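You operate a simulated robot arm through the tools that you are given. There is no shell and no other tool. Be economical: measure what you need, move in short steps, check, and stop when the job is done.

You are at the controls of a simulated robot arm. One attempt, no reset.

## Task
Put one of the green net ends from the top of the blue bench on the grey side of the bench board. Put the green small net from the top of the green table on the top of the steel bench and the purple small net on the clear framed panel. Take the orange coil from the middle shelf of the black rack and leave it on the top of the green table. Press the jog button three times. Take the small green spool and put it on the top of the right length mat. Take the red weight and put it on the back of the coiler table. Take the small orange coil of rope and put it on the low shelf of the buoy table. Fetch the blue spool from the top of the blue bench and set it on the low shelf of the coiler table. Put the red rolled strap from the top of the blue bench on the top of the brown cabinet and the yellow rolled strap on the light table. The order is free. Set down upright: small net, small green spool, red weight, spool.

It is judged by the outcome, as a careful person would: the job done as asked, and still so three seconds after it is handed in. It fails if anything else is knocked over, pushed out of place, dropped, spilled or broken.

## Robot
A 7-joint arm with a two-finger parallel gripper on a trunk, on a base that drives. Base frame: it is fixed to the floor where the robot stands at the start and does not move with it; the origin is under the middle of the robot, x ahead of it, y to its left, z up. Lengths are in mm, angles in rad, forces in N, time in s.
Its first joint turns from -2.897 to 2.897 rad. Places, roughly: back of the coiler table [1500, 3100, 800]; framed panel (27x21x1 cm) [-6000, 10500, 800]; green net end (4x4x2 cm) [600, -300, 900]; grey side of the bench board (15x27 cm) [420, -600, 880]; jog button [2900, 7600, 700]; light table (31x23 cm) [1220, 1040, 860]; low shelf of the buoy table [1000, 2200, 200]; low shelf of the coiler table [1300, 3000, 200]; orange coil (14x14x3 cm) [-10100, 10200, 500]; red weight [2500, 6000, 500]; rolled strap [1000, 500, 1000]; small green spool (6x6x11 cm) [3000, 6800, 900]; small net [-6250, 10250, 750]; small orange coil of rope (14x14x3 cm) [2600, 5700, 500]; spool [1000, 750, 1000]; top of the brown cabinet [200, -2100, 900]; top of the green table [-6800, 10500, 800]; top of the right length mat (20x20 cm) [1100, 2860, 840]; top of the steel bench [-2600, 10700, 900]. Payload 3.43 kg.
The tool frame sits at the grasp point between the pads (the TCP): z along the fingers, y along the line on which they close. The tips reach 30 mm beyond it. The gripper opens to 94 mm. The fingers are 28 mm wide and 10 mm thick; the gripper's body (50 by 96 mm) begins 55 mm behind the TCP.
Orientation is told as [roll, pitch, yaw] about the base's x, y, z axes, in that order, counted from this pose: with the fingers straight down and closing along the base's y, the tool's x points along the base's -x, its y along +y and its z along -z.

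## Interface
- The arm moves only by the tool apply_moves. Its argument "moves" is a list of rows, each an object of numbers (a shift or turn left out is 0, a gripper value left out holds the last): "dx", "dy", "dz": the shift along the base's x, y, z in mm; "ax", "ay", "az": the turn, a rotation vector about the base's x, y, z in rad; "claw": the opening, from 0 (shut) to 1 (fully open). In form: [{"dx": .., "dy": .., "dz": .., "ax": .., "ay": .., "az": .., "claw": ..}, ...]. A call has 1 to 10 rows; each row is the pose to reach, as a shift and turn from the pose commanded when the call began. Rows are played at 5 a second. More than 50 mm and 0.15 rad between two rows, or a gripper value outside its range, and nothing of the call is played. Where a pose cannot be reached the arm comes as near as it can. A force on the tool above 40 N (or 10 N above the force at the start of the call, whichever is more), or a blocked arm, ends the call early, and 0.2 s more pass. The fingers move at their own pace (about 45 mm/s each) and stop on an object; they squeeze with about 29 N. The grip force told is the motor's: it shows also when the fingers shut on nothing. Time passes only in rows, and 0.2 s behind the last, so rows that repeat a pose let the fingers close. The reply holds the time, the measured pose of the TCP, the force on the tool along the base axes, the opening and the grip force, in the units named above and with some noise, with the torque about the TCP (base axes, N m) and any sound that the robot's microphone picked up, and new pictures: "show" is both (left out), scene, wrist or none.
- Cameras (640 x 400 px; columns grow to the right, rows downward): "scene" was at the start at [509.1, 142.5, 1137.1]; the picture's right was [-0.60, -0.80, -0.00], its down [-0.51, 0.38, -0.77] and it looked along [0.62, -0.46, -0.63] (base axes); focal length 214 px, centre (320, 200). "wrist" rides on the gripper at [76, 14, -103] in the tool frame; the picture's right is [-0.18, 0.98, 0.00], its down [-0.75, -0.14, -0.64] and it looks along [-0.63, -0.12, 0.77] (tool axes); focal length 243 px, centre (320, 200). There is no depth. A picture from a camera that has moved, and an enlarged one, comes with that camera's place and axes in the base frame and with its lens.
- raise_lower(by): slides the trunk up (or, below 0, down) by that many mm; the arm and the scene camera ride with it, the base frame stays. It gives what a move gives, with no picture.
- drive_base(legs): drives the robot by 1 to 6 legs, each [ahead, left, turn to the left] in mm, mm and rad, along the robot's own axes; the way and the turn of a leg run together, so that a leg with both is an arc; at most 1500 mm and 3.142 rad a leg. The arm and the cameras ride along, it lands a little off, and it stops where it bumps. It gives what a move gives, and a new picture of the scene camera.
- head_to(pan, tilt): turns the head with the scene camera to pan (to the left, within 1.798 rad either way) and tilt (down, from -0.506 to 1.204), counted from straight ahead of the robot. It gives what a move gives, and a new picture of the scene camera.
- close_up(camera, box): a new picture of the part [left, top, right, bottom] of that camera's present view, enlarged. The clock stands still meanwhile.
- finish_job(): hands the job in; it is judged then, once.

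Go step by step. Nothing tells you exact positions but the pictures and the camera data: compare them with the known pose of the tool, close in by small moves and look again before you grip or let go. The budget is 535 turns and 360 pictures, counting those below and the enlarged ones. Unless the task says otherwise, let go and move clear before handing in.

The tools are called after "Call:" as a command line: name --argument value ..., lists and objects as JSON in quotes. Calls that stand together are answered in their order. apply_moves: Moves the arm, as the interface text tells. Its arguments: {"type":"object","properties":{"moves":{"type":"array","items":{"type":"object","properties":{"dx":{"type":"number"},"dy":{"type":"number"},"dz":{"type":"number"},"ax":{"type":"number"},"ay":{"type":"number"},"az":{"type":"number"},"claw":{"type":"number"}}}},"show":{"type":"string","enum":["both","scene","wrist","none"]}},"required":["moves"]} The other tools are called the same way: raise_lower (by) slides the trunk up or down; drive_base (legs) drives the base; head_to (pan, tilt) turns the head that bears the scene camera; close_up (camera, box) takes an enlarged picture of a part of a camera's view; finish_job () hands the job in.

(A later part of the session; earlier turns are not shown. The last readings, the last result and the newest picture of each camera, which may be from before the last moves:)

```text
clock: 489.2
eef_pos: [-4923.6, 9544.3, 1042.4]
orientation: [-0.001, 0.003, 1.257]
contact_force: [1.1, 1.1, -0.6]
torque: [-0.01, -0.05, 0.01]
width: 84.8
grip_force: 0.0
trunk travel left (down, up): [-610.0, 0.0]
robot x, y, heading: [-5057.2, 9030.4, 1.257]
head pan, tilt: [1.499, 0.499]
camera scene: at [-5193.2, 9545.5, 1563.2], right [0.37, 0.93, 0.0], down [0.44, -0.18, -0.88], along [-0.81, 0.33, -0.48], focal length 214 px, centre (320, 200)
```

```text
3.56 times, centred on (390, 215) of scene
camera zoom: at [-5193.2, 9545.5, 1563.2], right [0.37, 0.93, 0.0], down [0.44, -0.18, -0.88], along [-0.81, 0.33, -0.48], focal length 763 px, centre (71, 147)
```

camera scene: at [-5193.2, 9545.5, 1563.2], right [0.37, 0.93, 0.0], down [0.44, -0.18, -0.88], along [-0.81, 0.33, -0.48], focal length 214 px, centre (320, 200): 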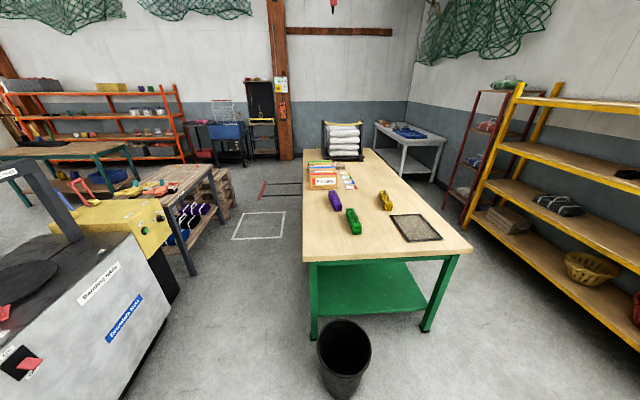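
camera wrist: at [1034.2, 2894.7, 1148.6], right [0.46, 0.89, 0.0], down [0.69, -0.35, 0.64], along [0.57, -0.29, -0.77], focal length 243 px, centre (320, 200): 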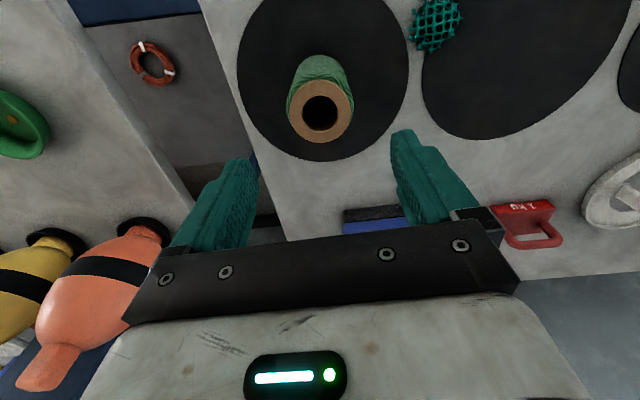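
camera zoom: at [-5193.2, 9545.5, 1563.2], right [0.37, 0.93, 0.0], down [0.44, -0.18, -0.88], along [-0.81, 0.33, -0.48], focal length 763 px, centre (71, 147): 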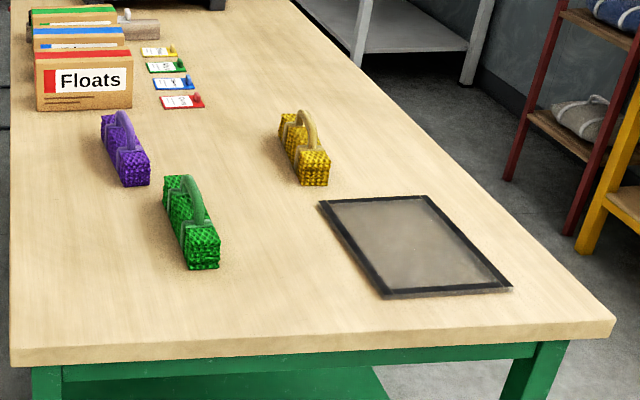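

Green net ≈[-6081,10130], purple ≈[-6369,10140], panel ≈[-5944,10474]. Enter the left aisle slowly.

Call:
drive_base --legs '[[-50, 0, 0.017], [0, 700, 0]]'

Call:
drive_base --legs '[[0, 630, 0]]'

Call:
head_to --pan 0.2 --tilt 0.8

```text
clock: 493.6
eef_pos: [-5624.5, 9701.2, 1043.2]
orientation: [-0.002, 0.003, 1.282]
contact_force: [-0.4, -0.1, 0.7]
torque: [0.02, 0.04, 0.01]
width: 84.6
grip_force: 0.1
trunk travel left (down, up): [-610.0, 0.0]
robot x, y, heading: [-5743.3, 9186.2, 1.286]
head pan, tilt: [1.499, 0.499]
camera scene: at [-5893.9, 9695.1, 1563.2], right [0.35, 0.94, 0.0], down [0.45, -0.17, -0.88], along [-0.82, 0.31, -0.48], focal length 214 px, centre (320, 200)
```

scene: 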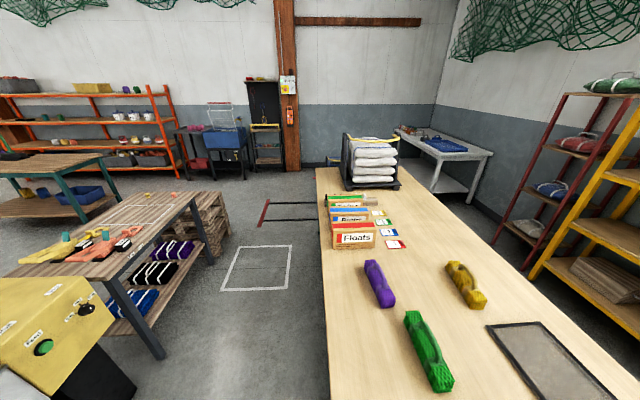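

```text
clock: 497.1
eef_pos: [-6238.2, 9881.4, 1042.7]
orientation: [-0.002, 0.002, 1.282]
contact_force: [0.2, -0.4, 0.4]
torque: [-0.02, 0.0, -0.01]
width: 84.8
grip_force: 0.1
trunk travel left (down, up): [-610.0, 0.0]
robot x, y, heading: [-6355.7, 9368.2, 1.286]
head pan, tilt: [1.499, 0.499]
camera scene: at [-6507.5, 9875.4, 1563.2], right [0.35, 0.94, 0.0], down [0.45, -0.17, -0.88], along [-0.82, 0.31, -0.48], focal length 214 px, centre (320, 200)
```

scene: 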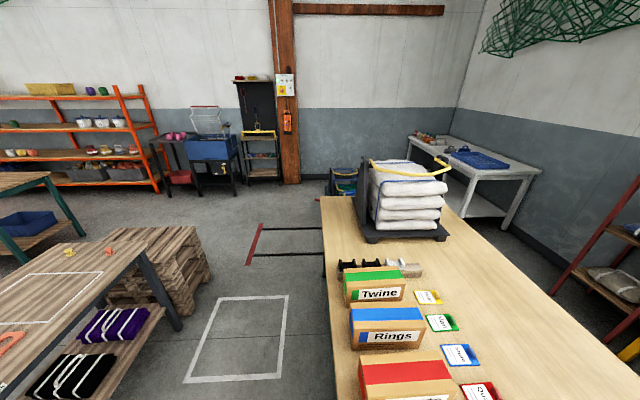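

```text
clock: 498.6
eef_pos: [-6238.6, 9881.9, 1042.3]
orientation: [-0.003, 0.003, 1.284]
contact_force: [-0.2, 0.1, -0.4]
torque: [-0.01, 0.0, 0.01]
width: 84.5
grip_force: 0.0
trunk travel left (down, up): [-610.0, 0.0]
robot x, y, heading: [-6356.3, 9365.6, 1.285]
head pan, tilt: [0.201, 0.799]
camera scene: at [-6415.6, 9924.0, 1537.2], right [1.0, -0.08, 0.0], down [-0.06, -0.71, -0.7], along [0.06, 0.69, -0.72], focal length 214 px, centre (320, 200)
```

scene: 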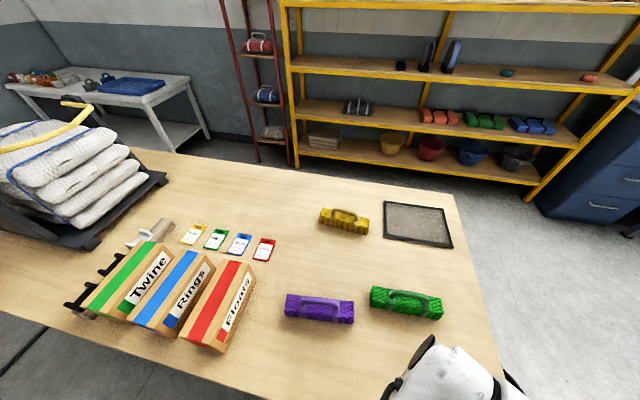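

Nets' long axes run left–right for me; I'll grip their bodies across the width, so turn the tool 90° and lower the trunk a bit.

Call:
raise_lower --by -130

Call:
apply_moves --moves '[{"az": 0.14}, {"az": 0.28}, {"az": 0.42}, {"az": 0.56}, {"az": 0.7}, {"az": 0.84}, {"az": 0.98}, {"az": 1.12}, {"az": 1.26}, {"az": 1.4}]' --show "none"

Call:
apply_moves --moves '[{"az": 0.14, "dy": 20, "claw": 1.0}, {"az": 0.16, "dx": 15, "dy": 60}, {"az": 0.16, "dx": 35, "dy": 100}, {"az": 0.16, "dx": 55, "dy": 140}, {"az": 0.16, "dx": 75, "dy": 180}, {"az": 0.16, "dx": 95, "dy": 220}, {"az": 0.16, "dx": 115, "dy": 250}, {"az": 0.16, "dx": 122, "dy": 262}]' --show "both"

```text
clock: 500.2
eef_pos: [-6238.3, 9882.3, 913.0]
orientation: [-0.001, 0.003, 1.283]
contact_force: [0.1, 0.4, -0.2]
torque: [0.02, 0.02, -0.05]
width: 85.0
grip_force: 0.1
trunk travel left (down, up): [-480.0, 130.0]
robot x, y, heading: [-6360.5, 9363.6, 1.282]
head pan, tilt: [0.201, 0.799]
```

```text
clock: 502.4
eef_pos: [-6237.8, 9881.2, 913.3]
orientation: [-0.002, 0.003, 2.686]
contact_force: [-0.9, 0.3, 0.7]
torque: [-0.01, 0.02, -0.02]
width: 84.7
grip_force: 0.1
trunk travel left (down, up): [-480.0, 130.0]
robot x, y, heading: [-6361.1, 9367.2, 1.278]
head pan, tilt: [0.201, 0.799]
```

```text
clock: 504.2
eef_pos: [-6116.6, 10144.5, 912.2]
orientation: [-0.002, 0.005, 2.842]
contact_force: [-0.3, 0.3, 0.7]
torque: [-0.03, -0.01, 0.02]
width: 94.1
grip_force: 0.0
trunk travel left (down, up): [-480.0, 130.0]
robot x, y, heading: [-6357.9, 9366.4, 1.283]
head pan, tilt: [0.201, 0.799]
camera scene: at [-6415.4, 9924.1, 1407.1], right [1.0, -0.09, 0.0], down [-0.06, -0.71, -0.7], along [0.06, 0.69, -0.72], focal length 214 px, centre (320, 200)
camera wrist: at [-6047.5, 10107.3, 1016.1], right [-0.47, -0.89, 0.0], down [-0.68, 0.36, 0.64], along [-0.56, 0.3, -0.77], focal length 243 px, centre (320, 200)
```

scene: 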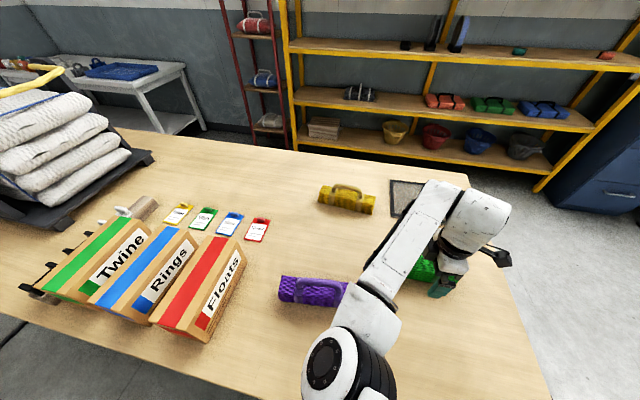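
wrist: 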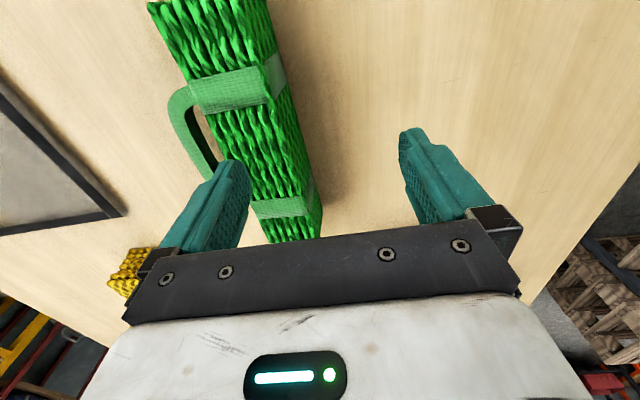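

Call:
close_up --camera "wrist" --box '[120, 0, 360, 250]'

Call:
close_up --camera "scene" --box '[260, 170, 480, 330]'

```text
1.60 times, centred on (240, 125) of wrist
camera zoom: at [-6047.5, 10107.3, 1016.1], right [-0.47, -0.89, 0.0], down [-0.68, 0.36, 0.64], along [-0.56, 0.3, -0.77], focal length 388 px, centre (448, 320)
```

zoom: 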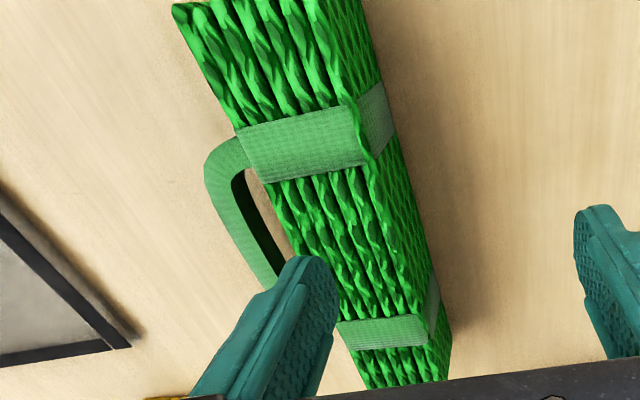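

```text
2.50 times, centred on (370, 250) of scene
camera zoom: at [-6415.4, 9924.1, 1407.1], right [1.0, -0.09, 0.0], down [-0.06, -0.71, -0.7], along [0.06, 0.69, -0.72], focal length 536 px, centre (195, 75)
```

zoom: 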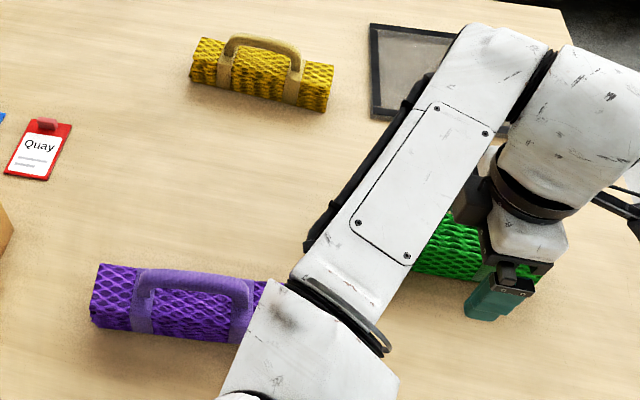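

The green net may have been nudged by the passing fingers; raise the hand and look at its actual pose.

Call:
apply_moves --moves '[{"dz": 40}, {"dz": 80}, {"dz": 80, "dx": -40, "dy": -20}, {"dz": 80, "dx": -80, "dy": -40}, {"dz": 80, "dx": -120, "dy": -60}, {"dz": 80, "dx": -160, "dy": -80}, {"dz": 80, "dx": -200, "dy": -100}]' --show "both"

```text
clock: 505.8
eef_pos: [-6317.2, 10041.9, 992.9]
orientation: [-0.002, 0.005, 2.841]
contact_force: [-0.9, -0.7, -0.2]
torque: [0.01, 0.04, 0.01]
width: 94.1
grip_force: 0.1
trunk travel left (down, up): [-480.0, 130.0]
robot x, y, heading: [-6359.7, 9364.8, 1.282]
head pan, tilt: [0.201, 0.799]
camera scene: at [-6415.1, 9924.1, 1407.2], right [1.0, -0.09, 0.0], down [-0.06, -0.71, -0.7], along [0.06, 0.69, -0.72], focal length 214 px, centre (320, 200)
camera wrist: at [-6248.0, 10005.8, 1096.1], right [-0.47, -0.88, 0.0], down [-0.68, 0.36, 0.64], along [-0.56, 0.3, -0.77], focal length 243 px, centre (320, 200)
```

scene: 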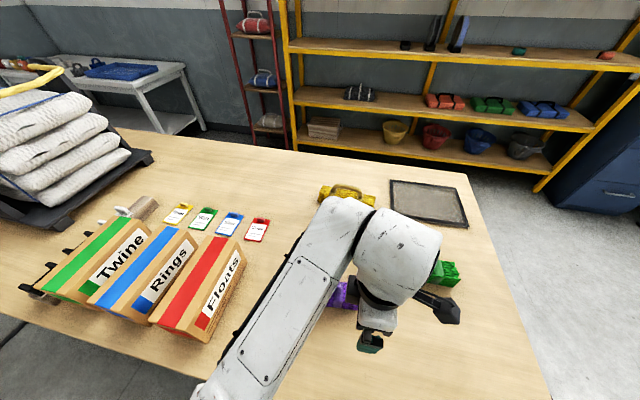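
wrist: 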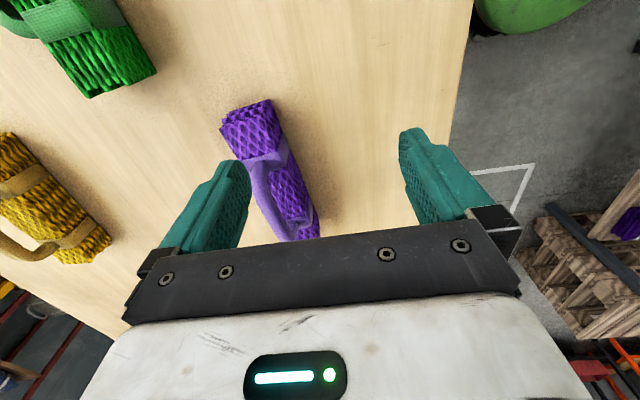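

Purple and yellow show the same handle layout, so the green net is still upright, only shifted slightly: centre ≈[-6116,10212]. Go above it at a safe height.

Call:
apply_moves --moves '[{"dx": 35, "dy": 30}, {"dx": 70, "dy": 60}, {"dx": 105, "dy": 90}, {"dx": 140, "dy": 120}, {"dx": 170, "dy": 146}, {"dx": 201, "dy": 172}, {"dx": 201, "dy": 172}]' --show "wrist"

```text
clock: 507.4
eef_pos: [-6116.4, 10214.4, 993.5]
orientation: [-0.001, 0.003, 2.843]
contact_force: [-0.5, 0.3, -0.6]
torque: [0.0, 0.03, 0.01]
width: 94.0
grip_force: 0.0
trunk travel left (down, up): [-480.0, 130.0]
robot x, y, heading: [-6357.1, 9365.6, 1.28]
head pan, tilt: [0.201, 0.799]
camera wrist: at [-6048.1, 10176.8, 1096.5], right [-0.46, -0.89, 0.0], down [-0.68, 0.36, 0.64], along [-0.56, 0.3, -0.77], focal length 243 px, centre (320, 200)
```

wrist: 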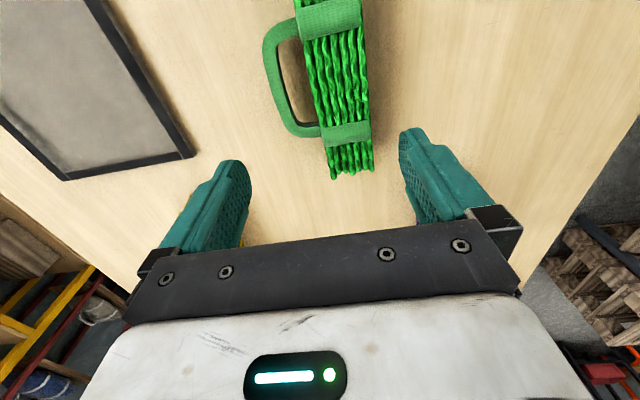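

I see the green net was tipped onto its side (handle now sticks out toward the far side). I'll right it: grip the handle bar with one finger inside the loop, then lift while rotating the hand forward so the handle ends on top. First align over the bar at ≈[-6078,10253] with a narrow opening.

Call:
apply_moves --moves '[{"dx": 19, "dy": 20, "claw": 0.4}, {"dx": 38, "dy": 39}, {"dx": 38, "dy": 39, "dz": -40}, {"dx": 38, "dy": 39, "dz": -75}, {"dx": 38, "dy": 39, "dz": -75}]' --show "wrist"

```text
clock: 508.6
eef_pos: [-6077.8, 10256.3, 915.2]
orientation: [-0.001, 0.004, 2.843]
contact_force: [-0.3, 0.4, -0.2]
torque: [-0.01, -0.03, 0.02]
width: 37.9
grip_force: 0.0
trunk travel left (down, up): [-480.0, 130.0]
robot x, y, heading: [-6357.7, 9367.0, 1.289]
head pan, tilt: [0.201, 0.799]
camera wrist: at [-6008.1, 10218.2, 1019.1], right [-0.47, -0.89, 0.0], down [-0.68, 0.36, 0.64], along [-0.56, 0.3, -0.77], focal length 243 px, centre (320, 200)
```

wrist: 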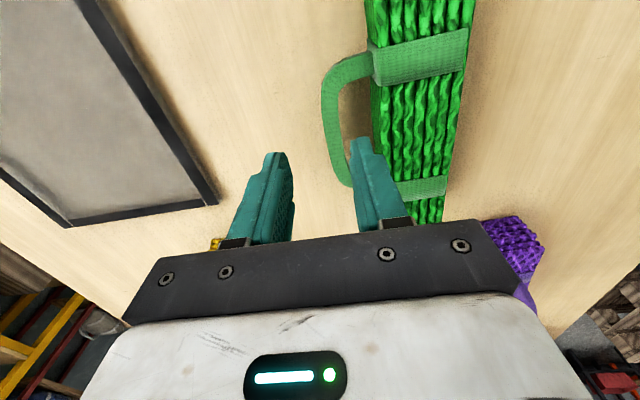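

Shift ~11 mm toward the body and narrow the opening so the inner finger fits in the loop.

Call:
apply_moves --moves '[{"dx": -5, "dy": -10, "claw": 0.34}, {"dx": -5, "dy": -10, "dz": -30}, {"dx": -5, "dy": -10, "dz": -40}, {"dx": -5, "dy": -10, "dz": -40}]' --show "wrist"

```text
clock: 509.6
eef_pos: [-6080.2, 10245.0, 877.7]
orientation: [-0.002, 0.003, 2.843]
contact_force: [0.1, -0.5, -1.1]
torque: [-0.02, 0.02, 0.02]
width: 32.1
grip_force: 0.0
trunk travel left (down, up): [-480.0, 130.0]
robot x, y, heading: [-6357.6, 9363.7, 1.284]
head pan, tilt: [0.201, 0.799]
camera wrist: at [-6012.5, 10208.7, 981.1], right [-0.47, -0.89, 0.0], down [-0.68, 0.36, 0.64], along [-0.56, 0.3, -0.77], focal length 243 px, centre (320, 200)
```

wrist: 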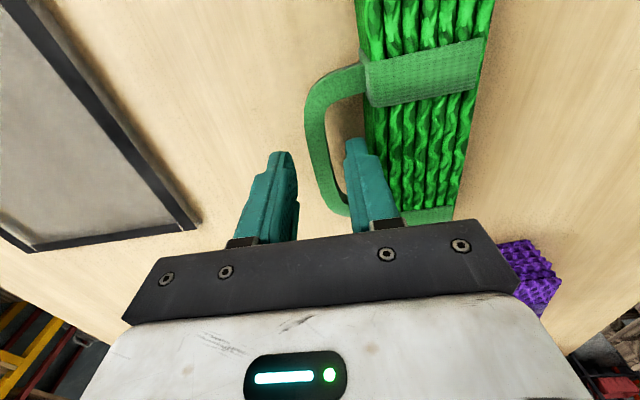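

Aligned with the loop. Descend slowly.

Call:
apply_moves --moves '[{"dz": -12}, {"dz": -24}, {"dz": -34}, {"dz": -42}, {"dz": -48}, {"dz": -54}]' --show "wrist"

```text
clock: 511.1
eef_pos: [-6081.9, 10246.2, 829.7]
orientation: [-0.006, 0.008, 2.844]
contact_force: [-2.9, -6.6, 17.1]
torque: [-0.49, 0.43, 0.03]
width: 35.9
grip_force: 3.9
trunk travel left (down, up): [-480.0, 130.0]
robot x, y, heading: [-6355.7, 9365.6, 1.288]
head pan, tilt: [0.201, 0.799]
stopped in row 6: the force on the tool passed its limit at 43 N (the readings are from after the stop); the commanded pose is now the measured one
camera wrist: at [-6013.0, 10209.3, 934.0], right [-0.46, -0.89, -0.01], down [-0.69, 0.35, 0.64], along [-0.56, 0.3, -0.77], focal length 243 px, centre (320, 200)
```

wrist: 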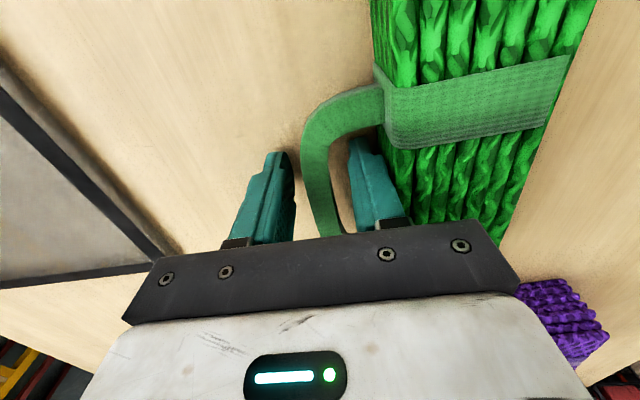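

Touching the table (z≈800). Raise 3 mm and close on the handle bar.

Call:
apply_moves --moves '[{"dz": 3}, {"dz": 3, "claw": 0.1}, {"dz": 3, "claw": 0.0}, {"dz": 3, "claw": 0.0}, {"dz": 3, "claw": 0.0}]' --show "wrist"

```text
clock: 512.3
eef_pos: [-6080.2, 10246.6, 830.1]
orientation: [-0.005, 0.006, 2.843]
contact_force: [-0.4, 0.8, -0.2]
torque: [0.02, -0.06, 0.05]
width: 16.9
grip_force: 28.5
trunk travel left (down, up): [-480.0, 130.0]
robot x, y, heading: [-6359.6, 9364.7, 1.289]
head pan, tilt: [0.201, 0.799]
camera wrist: at [-6012.7, 10209.5, 934.4], right [-0.46, -0.89, -0.01], down [-0.68, 0.35, 0.64], along [-0.56, 0.3, -0.77], focal length 243 px, centre (320, 200)
```

wrist: 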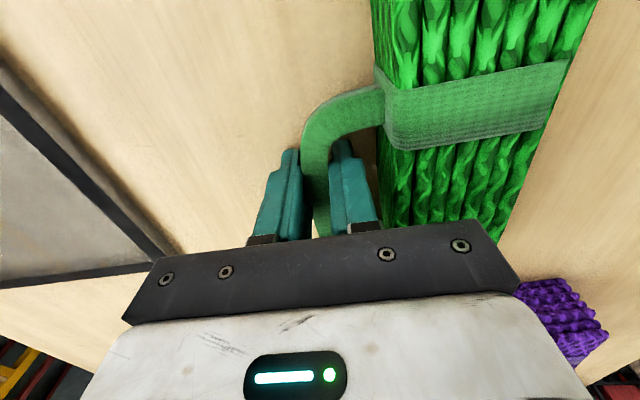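

Bar gripped (17 mm). Lift it and see how it hangs.

Call:
apply_moves --moves '[{"dz": 10}, {"dz": 30}, {"dz": 60}, {"dz": 100}, {"dz": 140}, {"dz": 140}]' --show "both"

```text
clock: 513.7
eef_pos: [-6083.0, 10243.7, 969.2]
orientation: [-0.006, 0.006, 2.843]
contact_force: [0.4, -0.5, -1.8]
torque: [0.1, -0.1, 0.03]
width: 13.2
grip_force: 28.9
trunk travel left (down, up): [-480.0, 130.0]
robot x, y, heading: [-6358.7, 9365.9, 1.288]
head pan, tilt: [0.201, 0.799]
camera scene: at [-6415.7, 9924.0, 1407.1], right [1.0, -0.08, 0.0], down [-0.06, -0.71, -0.7], along [0.06, 0.69, -0.72], focal length 214 px, centre (320, 200)
camera wrist: at [-6013.5, 10207.6, 1073.6], right [-0.46, -0.89, -0.01], down [-0.68, 0.35, 0.64], along [-0.56, 0.3, -0.77], focal length 243 px, centre (320, 200)
```

scene: 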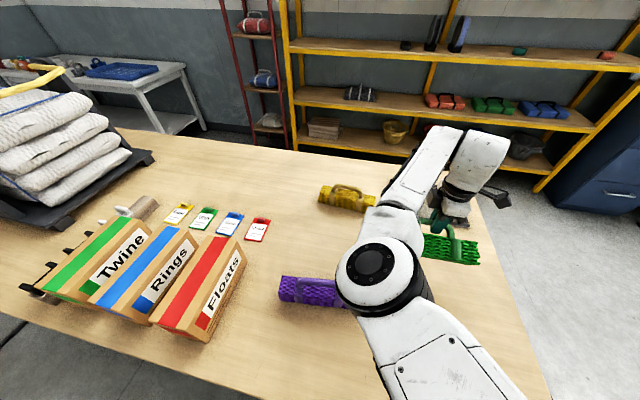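
wrist: 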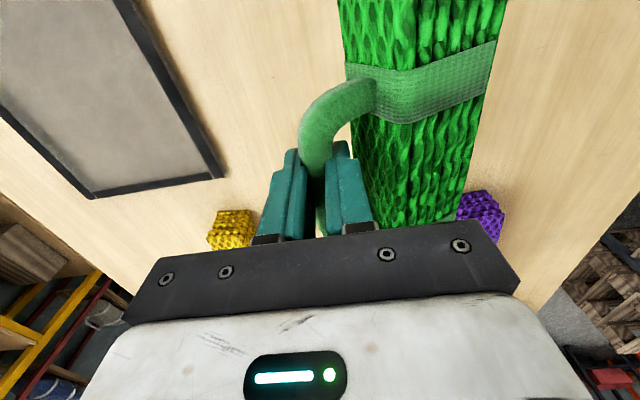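

The net swung partway (≈27°) toward hanging upright. Tilt the hand forward ~1 rad so the handle comes on top.

Call:
apply_moves --moves '[{"ax": 0.125, "ay": -0.038}, {"ax": 0.25, "ay": -0.077}, {"ax": 0.376, "ay": -0.115}, {"ax": 0.5, "ay": -0.153}, {"ax": 0.627, "ay": -0.192}, {"ax": 0.752, "ay": -0.23}, {"ax": 0.878, "ay": -0.268}, {"ax": 1.0, "ay": -0.306}, {"ax": 1.0, "ay": -0.306}]' --show "both"

```text
clock: 515.7
eef_pos: [-6080.8, 10246.4, 970.3]
orientation: [-1.053, 0.003, 2.839]
contact_force: [0.3, -0.2, -2.3]
torque: [-0.04, -0.05, 0.01]
width: 13.1
grip_force: 29.2
trunk travel left (down, up): [-480.0, 130.0]
robot x, y, heading: [-6358.2, 9366.9, 1.285]
head pan, tilt: [0.201, 0.799]
camera scene: at [-6415.7, 9924.0, 1407.2], right [1.0, -0.08, 0.0], down [-0.06, -0.71, -0.7], along [0.06, 0.69, -0.72], focal length 214 px, centre (320, 200)
camera wrist: at [-6036.5, 10131.0, 1009.8], right [-0.32, -0.41, -0.85], down [-0.87, -0.24, 0.44], along [-0.39, 0.88, -0.28], focal length 243 px, centre (320, 200)
```

scene: 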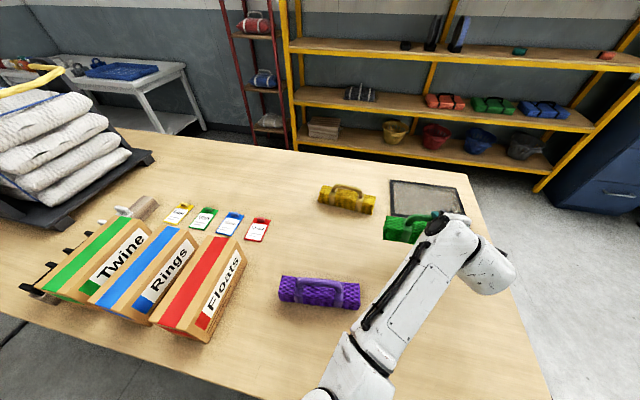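
wrist: 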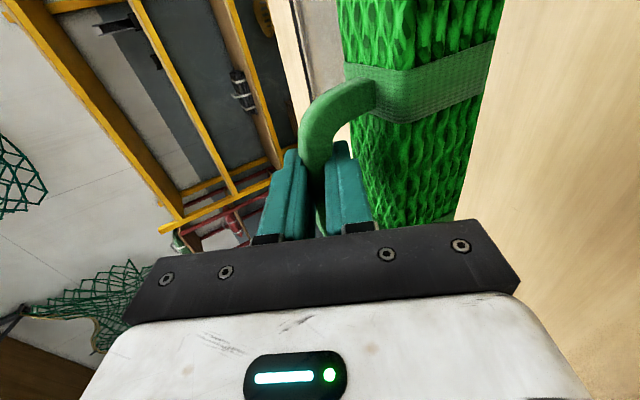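

Call:
close_up --camera "scene" --box '[300, 160, 520, 300]'

```text
2.86 times, centred on (410, 230) of scene
camera zoom: at [-6415.7, 9924.0, 1407.2], right [1.0, -0.08, 0.0], down [-0.06, -0.71, -0.7], along [0.06, 0.69, -0.72], focal length 613 px, centre (63, 114)
```

zoom: 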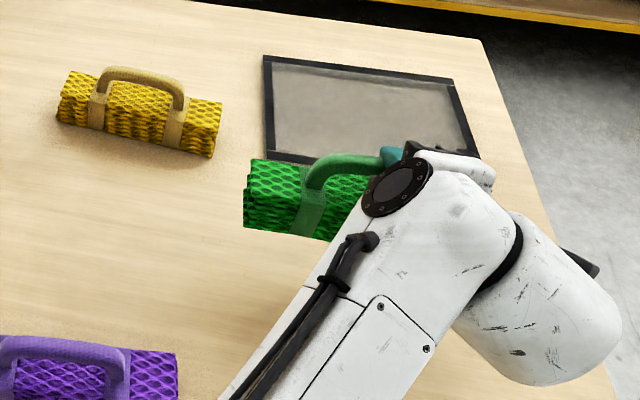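

The green net is upright now in the gripper. Keep this grip: raise the trunk, retract, and carry it to the steel bench.

Call:
raise_lower --by 130

Call:
apply_moves --moves '[{"dx": -13, "dy": -43}, {"dx": -26, "dy": -86}, {"dx": -39, "dy": -129}, {"dx": -52, "dy": -172}, {"dx": -65, "dy": -212}, {"dx": -65, "dy": -212}]' --show "both"

```text
clock: 517.3
eef_pos: [-6081.2, 10246.7, 1099.6]
orientation: [-1.05, 0.002, 2.838]
contact_force: [0.7, 0.2, -1.9]
torque: [-0.04, -0.03, 0.02]
width: 13.4
grip_force: 28.6
trunk travel left (down, up): [-610.0, 0.0]
robot x, y, heading: [-6358.9, 9365.2, 1.287]
head pan, tilt: [0.201, 0.799]
```

```text
clock: 518.7
eef_pos: [-6147.5, 10032.7, 1100.7]
orientation: [-1.053, 0.004, 2.838]
contact_force: [0.0, -0.4, -2.5]
torque: [-0.04, -0.04, -0.02]
width: 13.3
grip_force: 29.2
trunk travel left (down, up): [-610.0, 0.0]
robot x, y, heading: [-6358.5, 9363.5, 1.287]
head pan, tilt: [0.201, 0.799]
camera scene: at [-6415.5, 9923.8, 1537.3], right [1.0, -0.08, 0.0], down [-0.06, -0.71, -0.7], along [0.06, 0.69, -0.72], focal length 214 px, centre (320, 200)
camera wrist: at [-6102.4, 9918.3, 1140.6], right [-0.32, -0.41, -0.85], down [-0.87, -0.24, 0.44], along [-0.38, 0.88, -0.28], focal length 243 px, centre (320, 200)
```

scene: 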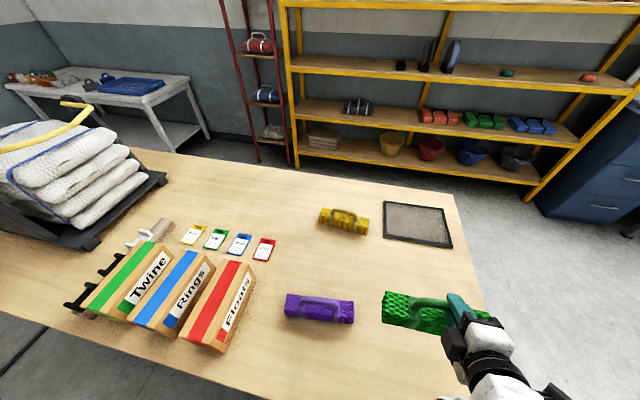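
wrist: 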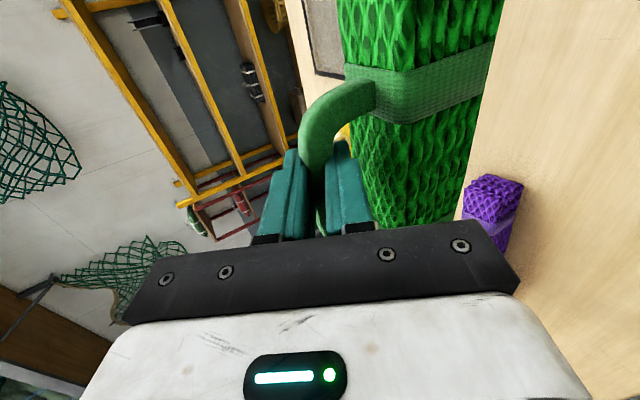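

Drive out of the aisle and around to the steel bench.

Call:
drive_base --legs '[[0, -1400, -0.012], [1150, 0, 0], [0, -1000, 0], [0, -900, 0]]'

Call:
head_to --pan 0.0 --tilt 0.6

```text
clock: 540.2
eef_pos: [-2630.9, 10140.8, 1100.9]
orientation: [-1.052, 0.002, 2.815]
contact_force: [0.0, -0.1, -2.1]
torque: [0.01, -0.05, -0.01]
width: 13.1
grip_force: 29.1
trunk travel left (down, up): [-610.0, 0.0]
robot x, y, heading: [-2859.8, 9480.1, 1.263]
head pan, tilt: [0.201, 0.799]
camera scene: at [-2901.6, 10037.8, 1537.2], right [0.99, -0.11, 0.0], down [-0.08, -0.71, -0.7], along [0.08, 0.69, -0.72], focal length 214 px, centre (320, 200)
```

scene: 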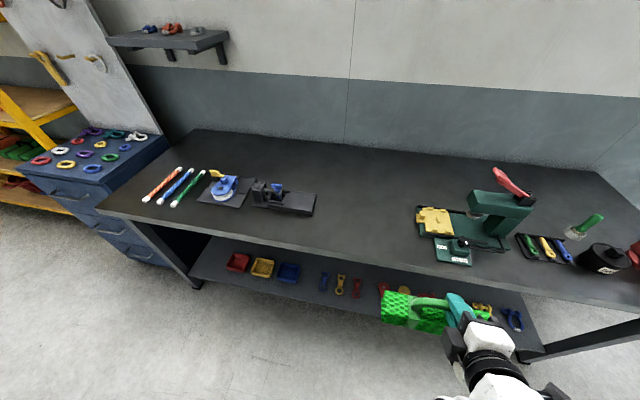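

```text
clock: 541.0
eef_pos: [-2630.9, 10141.0, 1100.3]
orientation: [-1.051, 0.002, 2.814]
contact_force: [0.6, 0.0, -1.8]
torque: [-0.03, -0.04, -0.05]
width: 12.9
grip_force: 29.2
trunk travel left (down, up): [-610.0, 0.0]
robot x, y, heading: [-2862.2, 9480.6, 1.26]
head pan, tilt: [0.0, 0.6]
camera scene: at [-2883.4, 10041.7, 1554.0], right [0.95, -0.31, 0.0], down [-0.17, -0.54, -0.82], along [0.25, 0.79, -0.57], focal length 214 px, centre (320, 200)
```

scene: 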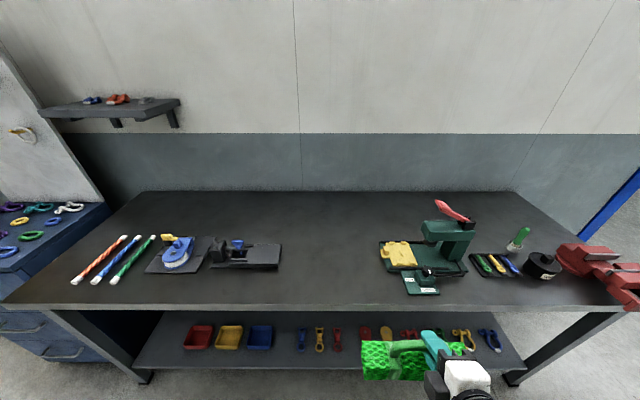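

The free patch between the black tool and the green press is ≈[-2706,10548] (bench z≈900). Drive ahead 300 and left 190.

Call:
drive_base --legs '[[300, 190, 0.013]]'

Call:
head_to --pan -0.1 --tilt 0.85

```text
clock: 543.3
eef_pos: [-2727.1, 10491.6, 1101.4]
orientation: [-1.053, 0.001, 2.82]
contact_force: [0.5, -0.1, -1.4]
torque: [-0.03, -0.06, -0.01]
width: 13.2
grip_force: 29.0
trunk travel left (down, up): [-610.0, 0.0]
robot x, y, heading: [-2950.3, 9829.3, 1.27]
head pan, tilt: [0.0, 0.6]
camera scene: at [-2979.0, 10389.6, 1554.1], right [0.95, -0.3, 0.0], down [-0.17, -0.54, -0.83], along [0.25, 0.79, -0.57], focal length 214 px, centre (320, 200)
```

scene: 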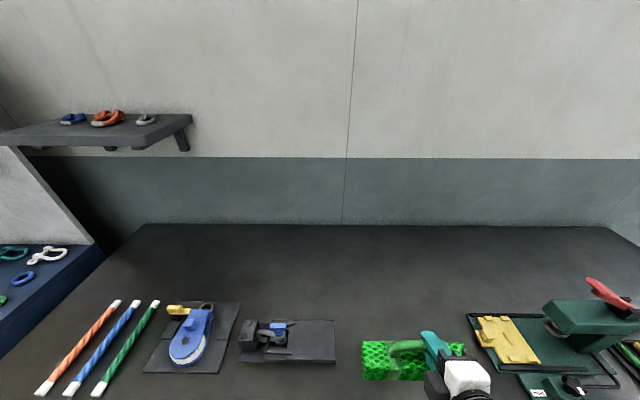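

```text
clock: 544.0
eef_pos: [-2727.4, 10491.4, 1099.9]
orientation: [-1.051, 0.004, 2.82]
contact_force: [0.0, 0.0, -1.9]
torque: [-0.02, -0.05, 0.01]
width: 13.3
grip_force: 29.5
trunk travel left (down, up): [-610.0, 0.0]
robot x, y, heading: [-2948.3, 9825.2, 1.267]
head pan, tilt: [-0.099, 0.85]
camera scene: at [-2974.8, 10377.3, 1533.2], right [0.92, -0.39, 0.0], down [-0.29, -0.69, -0.66], along [0.26, 0.61, -0.75], focal length 214 px, centre (320, 200)
```

scene: 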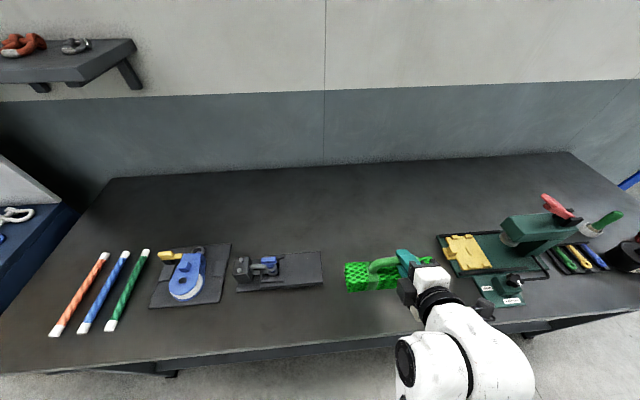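

Clear on both sides. Move 50 mm further in and lower in small steps until contact.

Call:
apply_moves --moves '[{"dx": 20, "dy": 24}, {"dx": 35, "dy": 42, "dz": -30}, {"dx": 35, "dy": 42, "dz": -60}, {"dx": 35, "dy": 42, "dz": -80}, {"dx": 35, "dy": 42, "dz": -88}, {"dx": 35, "dy": 42, "dz": -94}, {"dx": 35, "dy": 42, "dz": -100}]' --show "scene"

```text
clock: 545.6
eef_pos: [-2692.4, 10533.0, 1001.1]
orientation: [-1.053, 0.002, 2.821]
contact_force: [-0.3, -0.3, -2.2]
torque: [-0.04, -0.04, -0.05]
width: 13.2
grip_force: 29.1
trunk travel left (down, up): [-610.0, 0.0]
robot x, y, heading: [-2949.8, 9828.1, 1.269]
head pan, tilt: [-0.099, 0.85]
camera scene: at [-2974.8, 10377.2, 1533.2], right [0.92, -0.39, 0.0], down [-0.29, -0.69, -0.66], along [0.26, 0.61, -0.75], focal length 214 px, centre (320, 200)
```

scene: 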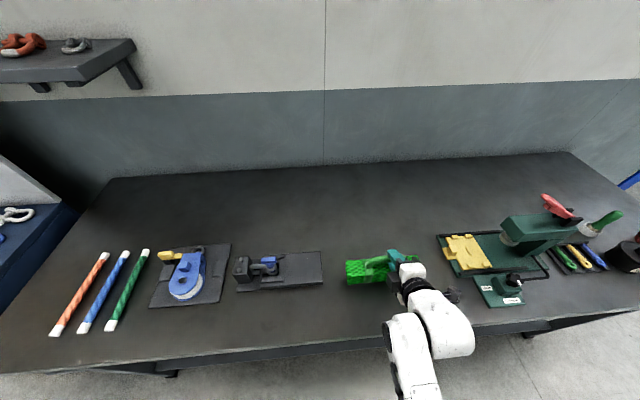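

Call:
apply_moves --moves '[{"dz": -4}, {"dz": -8}, {"dz": -12}, {"dz": -16}, {"dz": -20}]' --show "none"

Call:
close_up --camera "scene" --box '[310, 220, 470, 320]'

```text
clock: 546.8
eef_pos: [-2692.6, 10533.8, 982.1]
orientation: [-1.052, 0.0, 2.822]
contact_force: [-0.5, 0.1, -1.7]
torque: [-0.04, -0.01, 0.03]
width: 13.3
grip_force: 28.7
trunk travel left (down, up): [-610.0, 0.0]
robot x, y, heading: [-2949.7, 9825.5, 1.269]
head pan, tilt: [-0.099, 0.85]
```

```text
4.00 times, centred on (390, 270) of scene
camera zoom: at [-2974.8, 10377.2, 1533.2], right [0.92, -0.39, 0.0], down [-0.29, -0.69, -0.66], along [0.26, 0.61, -0.75], focal length 858 px, centre (40, -80)
```

zoom: 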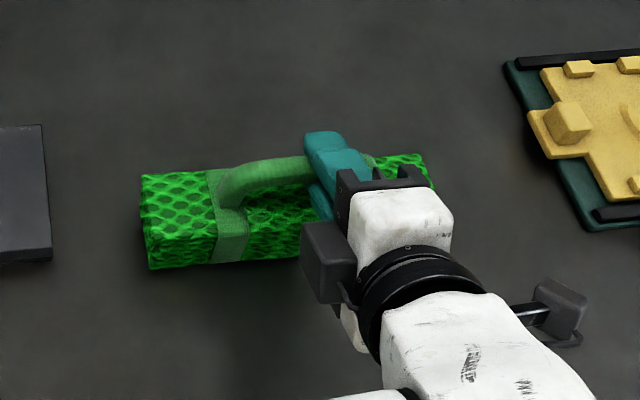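

Upright and still a small gap beneath. Continue lowering.

Call:
apply_moves --moves '[{"dz": -4}, {"dz": -8}, {"dz": -12}, {"dz": -16}, {"dz": -20}, {"dz": -24}, {"dz": -28}, {"dz": -32}, {"dz": -36}]' --show "none"

Call:
close_up --camera "scene" --box '[310, 220, 470, 320]'

```text
clock: 547.9
eef_pos: [-2690.9, 10536.2, 974.2]
orientation: [-1.079, 0.003, 2.822]
contact_force: [-0.1, 0.1, 9.4]
torque: [0.31, -0.04, -0.12]
width: 13.2
grip_force: 29.1
trunk travel left (down, up): [-610.0, 0.0]
robot x, y, heading: [-2951.3, 9828.8, 1.269]
head pan, tilt: [-0.099, 0.85]
stopped in row 5: the force on the tool passed its limit at 43 N (the readings are from after the stop); the commanded pose is now the measured one
```

```text
4.00 times, centred on (390, 270) of scene
camera zoom: at [-2974.8, 10376.8, 1533.1], right [0.92, -0.39, 0.0], down [-0.29, -0.69, -0.66], along [0.26, 0.61, -0.75], focal length 858 px, centre (40, -80)
```

zoom: 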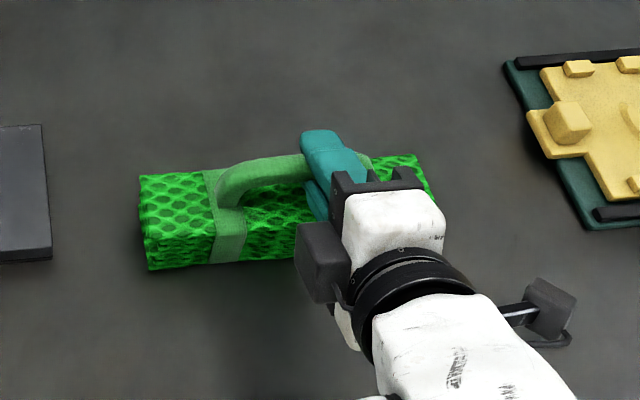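

Contact. Ease pressure, open slightly, and withdraw along the finger axis (back and up).

Call:
apply_moves --moves '[{"dz": 1}, {"dz": 1, "claw": 0.2}, {"dz": 1, "claw": 0.28}, {"dz": 1, "claw": 0.28}]' --show "none"

Call:
close_up --camera "scene" --box '[310, 220, 470, 320]'

```text
clock: 548.9
eef_pos: [-2691.3, 10535.9, 972.4]
orientation: [-1.07, 0.003, 2.819]
contact_force: [-0.6, -0.5, -0.3]
torque: [0.0, -0.03, 0.02]
width: 26.2
grip_force: 0.0
trunk travel left (down, up): [-610.0, 0.0]
robot x, y, heading: [-2947.8, 9826.8, 1.268]
head pan, tilt: [-0.099, 0.85]
```

```text
4.00 times, centred on (390, 270) of scene
camera zoom: at [-2974.7, 10377.0, 1533.2], right [0.92, -0.39, 0.0], down [-0.29, -0.69, -0.66], along [0.26, 0.61, -0.75], focal length 858 px, centre (40, -80)
```

zoom: 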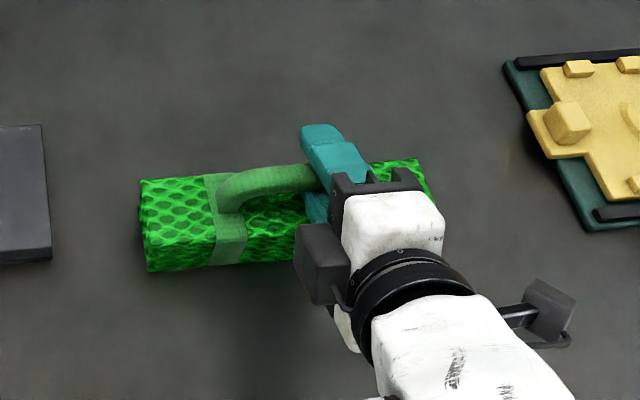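

Standing freely. Withdraw along the axis.

Call:
apply_moves --moves '[{"dx": -5, "dy": -17, "dz": 10}, {"dx": -10, "dy": -34, "dz": 19}, {"dx": -16, "dy": -50, "dz": 29}, {"dx": -24, "dy": -76, "dz": 43}, {"dx": -34, "dy": -109, "dz": 62}, {"dx": -44, "dy": -143, "dz": 80}]' --show "scene"

Call:
close_up --camera "scene" --box '[310, 220, 470, 320]'

```text
clock: 550.3
eef_pos: [-2735.8, 10394.7, 1052.9]
orientation: [-1.073, 0.004, 2.82]
contact_force: [-0.3, 1.1, 0.4]
torque: [-0.02, 0.0, -0.01]
width: 26.2
grip_force: 0.1
trunk travel left (down, up): [-610.0, 0.0]
robot x, y, heading: [-2951.3, 9822.1, 1.272]
head pan, tilt: [-0.099, 0.85]
camera scene: at [-2974.7, 10377.0, 1533.2], right [0.92, -0.39, 0.0], down [-0.29, -0.69, -0.66], along [0.26, 0.61, -0.75], focal length 214 px, centre (320, 200)
```

scene: 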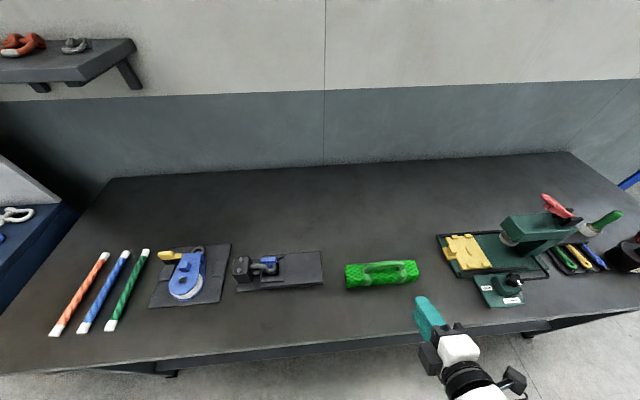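

```text
4.00 times, centred on (390, 270) of scene
camera zoom: at [-2974.7, 10377.0, 1533.2], right [0.92, -0.39, 0.0], down [-0.29, -0.69, -0.66], along [0.26, 0.61, -0.75], focal length 858 px, centre (40, -80)
```

zoom: 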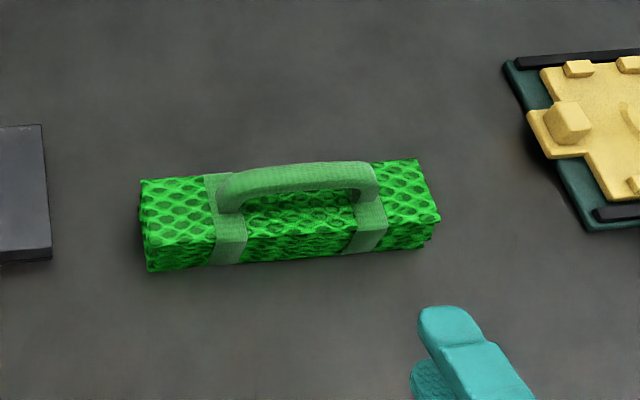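

The green net stands upright on the steel bench. Now turn the tool back to vertical and return to the green table for the purple net.

Call:
apply_moves --moves '[{"dy": -20, "ax": -0.128, "ay": 0.039}, {"dy": -40, "ax": -0.256, "ay": 0.078}, {"dy": -60, "ax": -0.384, "ay": 0.118}, {"dy": -80, "ax": -0.512, "ay": 0.157}, {"dy": -100, "ax": -0.64, "ay": 0.196}, {"dy": -100, "ax": -0.767, "ay": 0.235}, {"dy": -100, "ax": -0.895, "ay": 0.275}, {"dy": -100, "ax": -1.023, "ay": 0.314}, {"dy": -100, "ax": -1.023, "ay": 0.314}]' --show "none"

Call:
drive_base --legs '[[-350, 0, 0], [0, 950, 0.005], [0, 950, 0], [-1150, 0, 0]]'

```text
clock: 552.3
eef_pos: [-2713.1, 10318.2, 1000.3]
orientation: [0.01, 0.041, 2.848]
contact_force: [-1.0, 4.1, 1.3]
torque: [-0.25, -0.1, -0.02]
width: 26.2
grip_force: 0.0
out of reach, approached as far as the arm can: row 2, 3, 4, 5, 6, 7, 8, 9
trunk travel left (down, up): [-610.0, 0.0]
robot x, y, heading: [-2950.6, 9823.4, 1.27]
head pan, tilt: [-0.099, 0.85]
```

```text
clock: 569.2
eef_pos: [-4984.7, 9495.0, 1001.5]
orientation: [-0.001, 0.023, 2.814]
contact_force: [-0.2, 0.4, 0.6]
torque: [0.04, 0.02, 0.0]
width: 26.2
grip_force: 0.1
trunk travel left (down, up): [-610.0, 0.0]
robot x, y, heading: [-5232.9, 9004.6, 1.247]
head pan, tilt: [-0.099, 0.85]
camera scene: at [-5241.8, 9555.4, 1533.2], right [0.91, -0.41, 0.0], down [-0.31, -0.68, -0.66], along [0.27, 0.6, -0.75], focal length 214 px, centre (320, 200)
```

scene: 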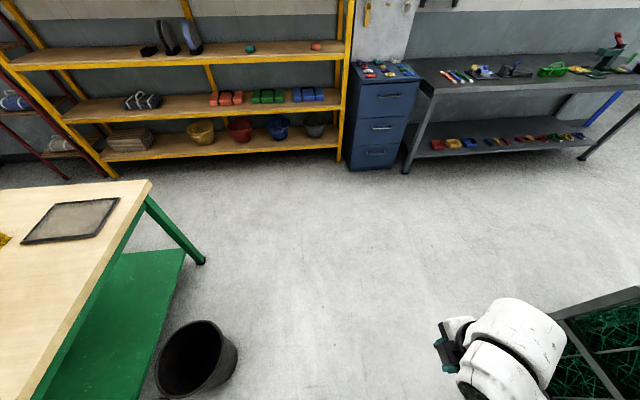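

Back by the aisle. Drive left into it again, with the heading corrected.

Call:
drive_base --legs '[[0, 650, 0.028], [0, 650, 0]]'

Call:
head_to --pan 0.0 --tilt 0.85

Call:
apply_moves --moves '[{"dz": 0}]' --show "wrist"

```text
clock: 576.0
eef_pos: [-6238.2, 9884.4, 1002.6]
orientation: [-0.002, 0.025, 2.842]
contact_force: [0.8, -0.2, -0.5]
torque: [-0.03, 0.01, -0.01]
width: 26.2
grip_force: 0.0
trunk travel left (down, up): [-610.0, 0.0]
robot x, y, heading: [-6467.3, 9388.7, 1.28]
head pan, tilt: [-0.099, 0.85]
camera scene: at [-6497.5, 9938.6, 1533.2], right [0.92, -0.39, 0.0], down [-0.29, -0.69, -0.66], along [0.25, 0.61, -0.75], focal length 214 px, centre (320, 200)
```

scene: 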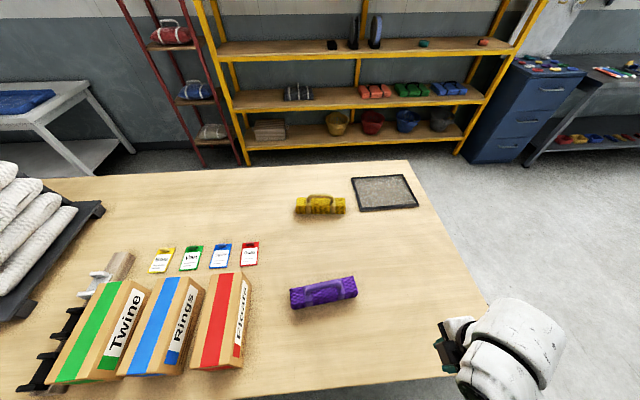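

```text
clock: 576.7
eef_pos: [-6237.9, 9885.0, 1001.6]
orientation: [-0.002, 0.022, 2.844]
contact_force: [0.4, 0.8, 0.9]
torque: [0.02, -0.04, 0.02]
width: 26.5
grip_force: 0.0
trunk travel left (down, up): [-610.0, 0.0]
robot x, y, heading: [-6467.6, 9388.6, 1.275]
head pan, tilt: [0.0, 0.85]
camera scene: at [-6504.8, 9941.2, 1533.2], right [0.96, -0.29, 0.0], down [-0.22, -0.72, -0.66], along [0.19, 0.63, -0.75], focal length 214 px, centre (320, 200)
```

scene: 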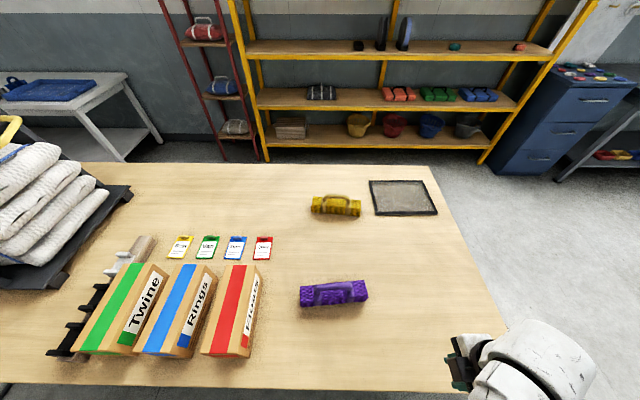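

```text
clock: 577.1
eef_pos: [-6238.0, 9886.4, 1001.2]
orientation: [-0.002, 0.023, 2.844]
contact_force: [0.3, -0.2, 0.0]
torque: [0.05, 0.01, 0.02]
width: 26.2
grip_force: 0.1
trunk travel left (down, up): [-610.0, 0.0]
robot x, y, heading: [-6467.6, 9388.2, 1.27]
head pan, tilt: [0.0, 0.85]
camera wrist: at [-6171.2, 9849.6, 1106.5], right [-0.47, -0.89, -0.01], down [-0.69, 0.36, 0.63], along [-0.55, 0.29, -0.78], focal length 243 px, centre (320, 200)
```

wrist: 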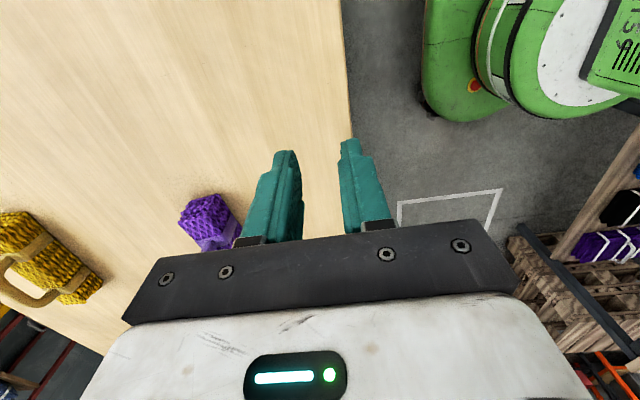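

Purple net's handle is at ≈[-6400,10140], its axis about 8° off the grid. Move above it at the safe height.

Call:
apply_moves --moves '[{"dx": -24, "dy": 38, "claw": 0.5}, {"dx": -48, "dy": 76, "az": 0.05}, {"dx": -72, "dy": 113, "az": 0.1}, {"dx": -96, "dy": 150, "az": 0.14}, {"dx": -120, "dy": 188, "az": 0.14}, {"dx": -144, "dy": 226, "az": 0.14}, {"dx": -162, "dy": 254, "az": 0.14}, {"dx": -162, "dy": 254, "az": 0.14}]' --show "wrist"

```text
clock: 578.9
eef_pos: [-6399.4, 10141.6, 1001.4]
orientation: [-0.001, 0.023, 2.983]
contact_force: [0.1, -0.1, 0.3]
torque: [0.0, -0.01, -0.02]
width: 46.9
grip_force: 0.0
trunk travel left (down, up): [-610.0, 0.0]
robot x, y, heading: [-6469.5, 9387.7, 1.271]
head pan, tilt: [0.0, 0.85]
camera wrist: at [-6329.3, 10115.6, 1105.1], right [-0.34, -0.94, -0.01], down [-0.74, 0.26, 0.63], along [-0.59, 0.22, -0.78], focal length 243 px, centre (320, 200)
```

wrist: 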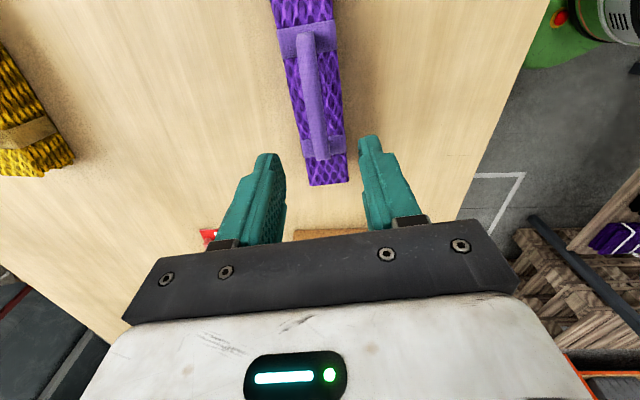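

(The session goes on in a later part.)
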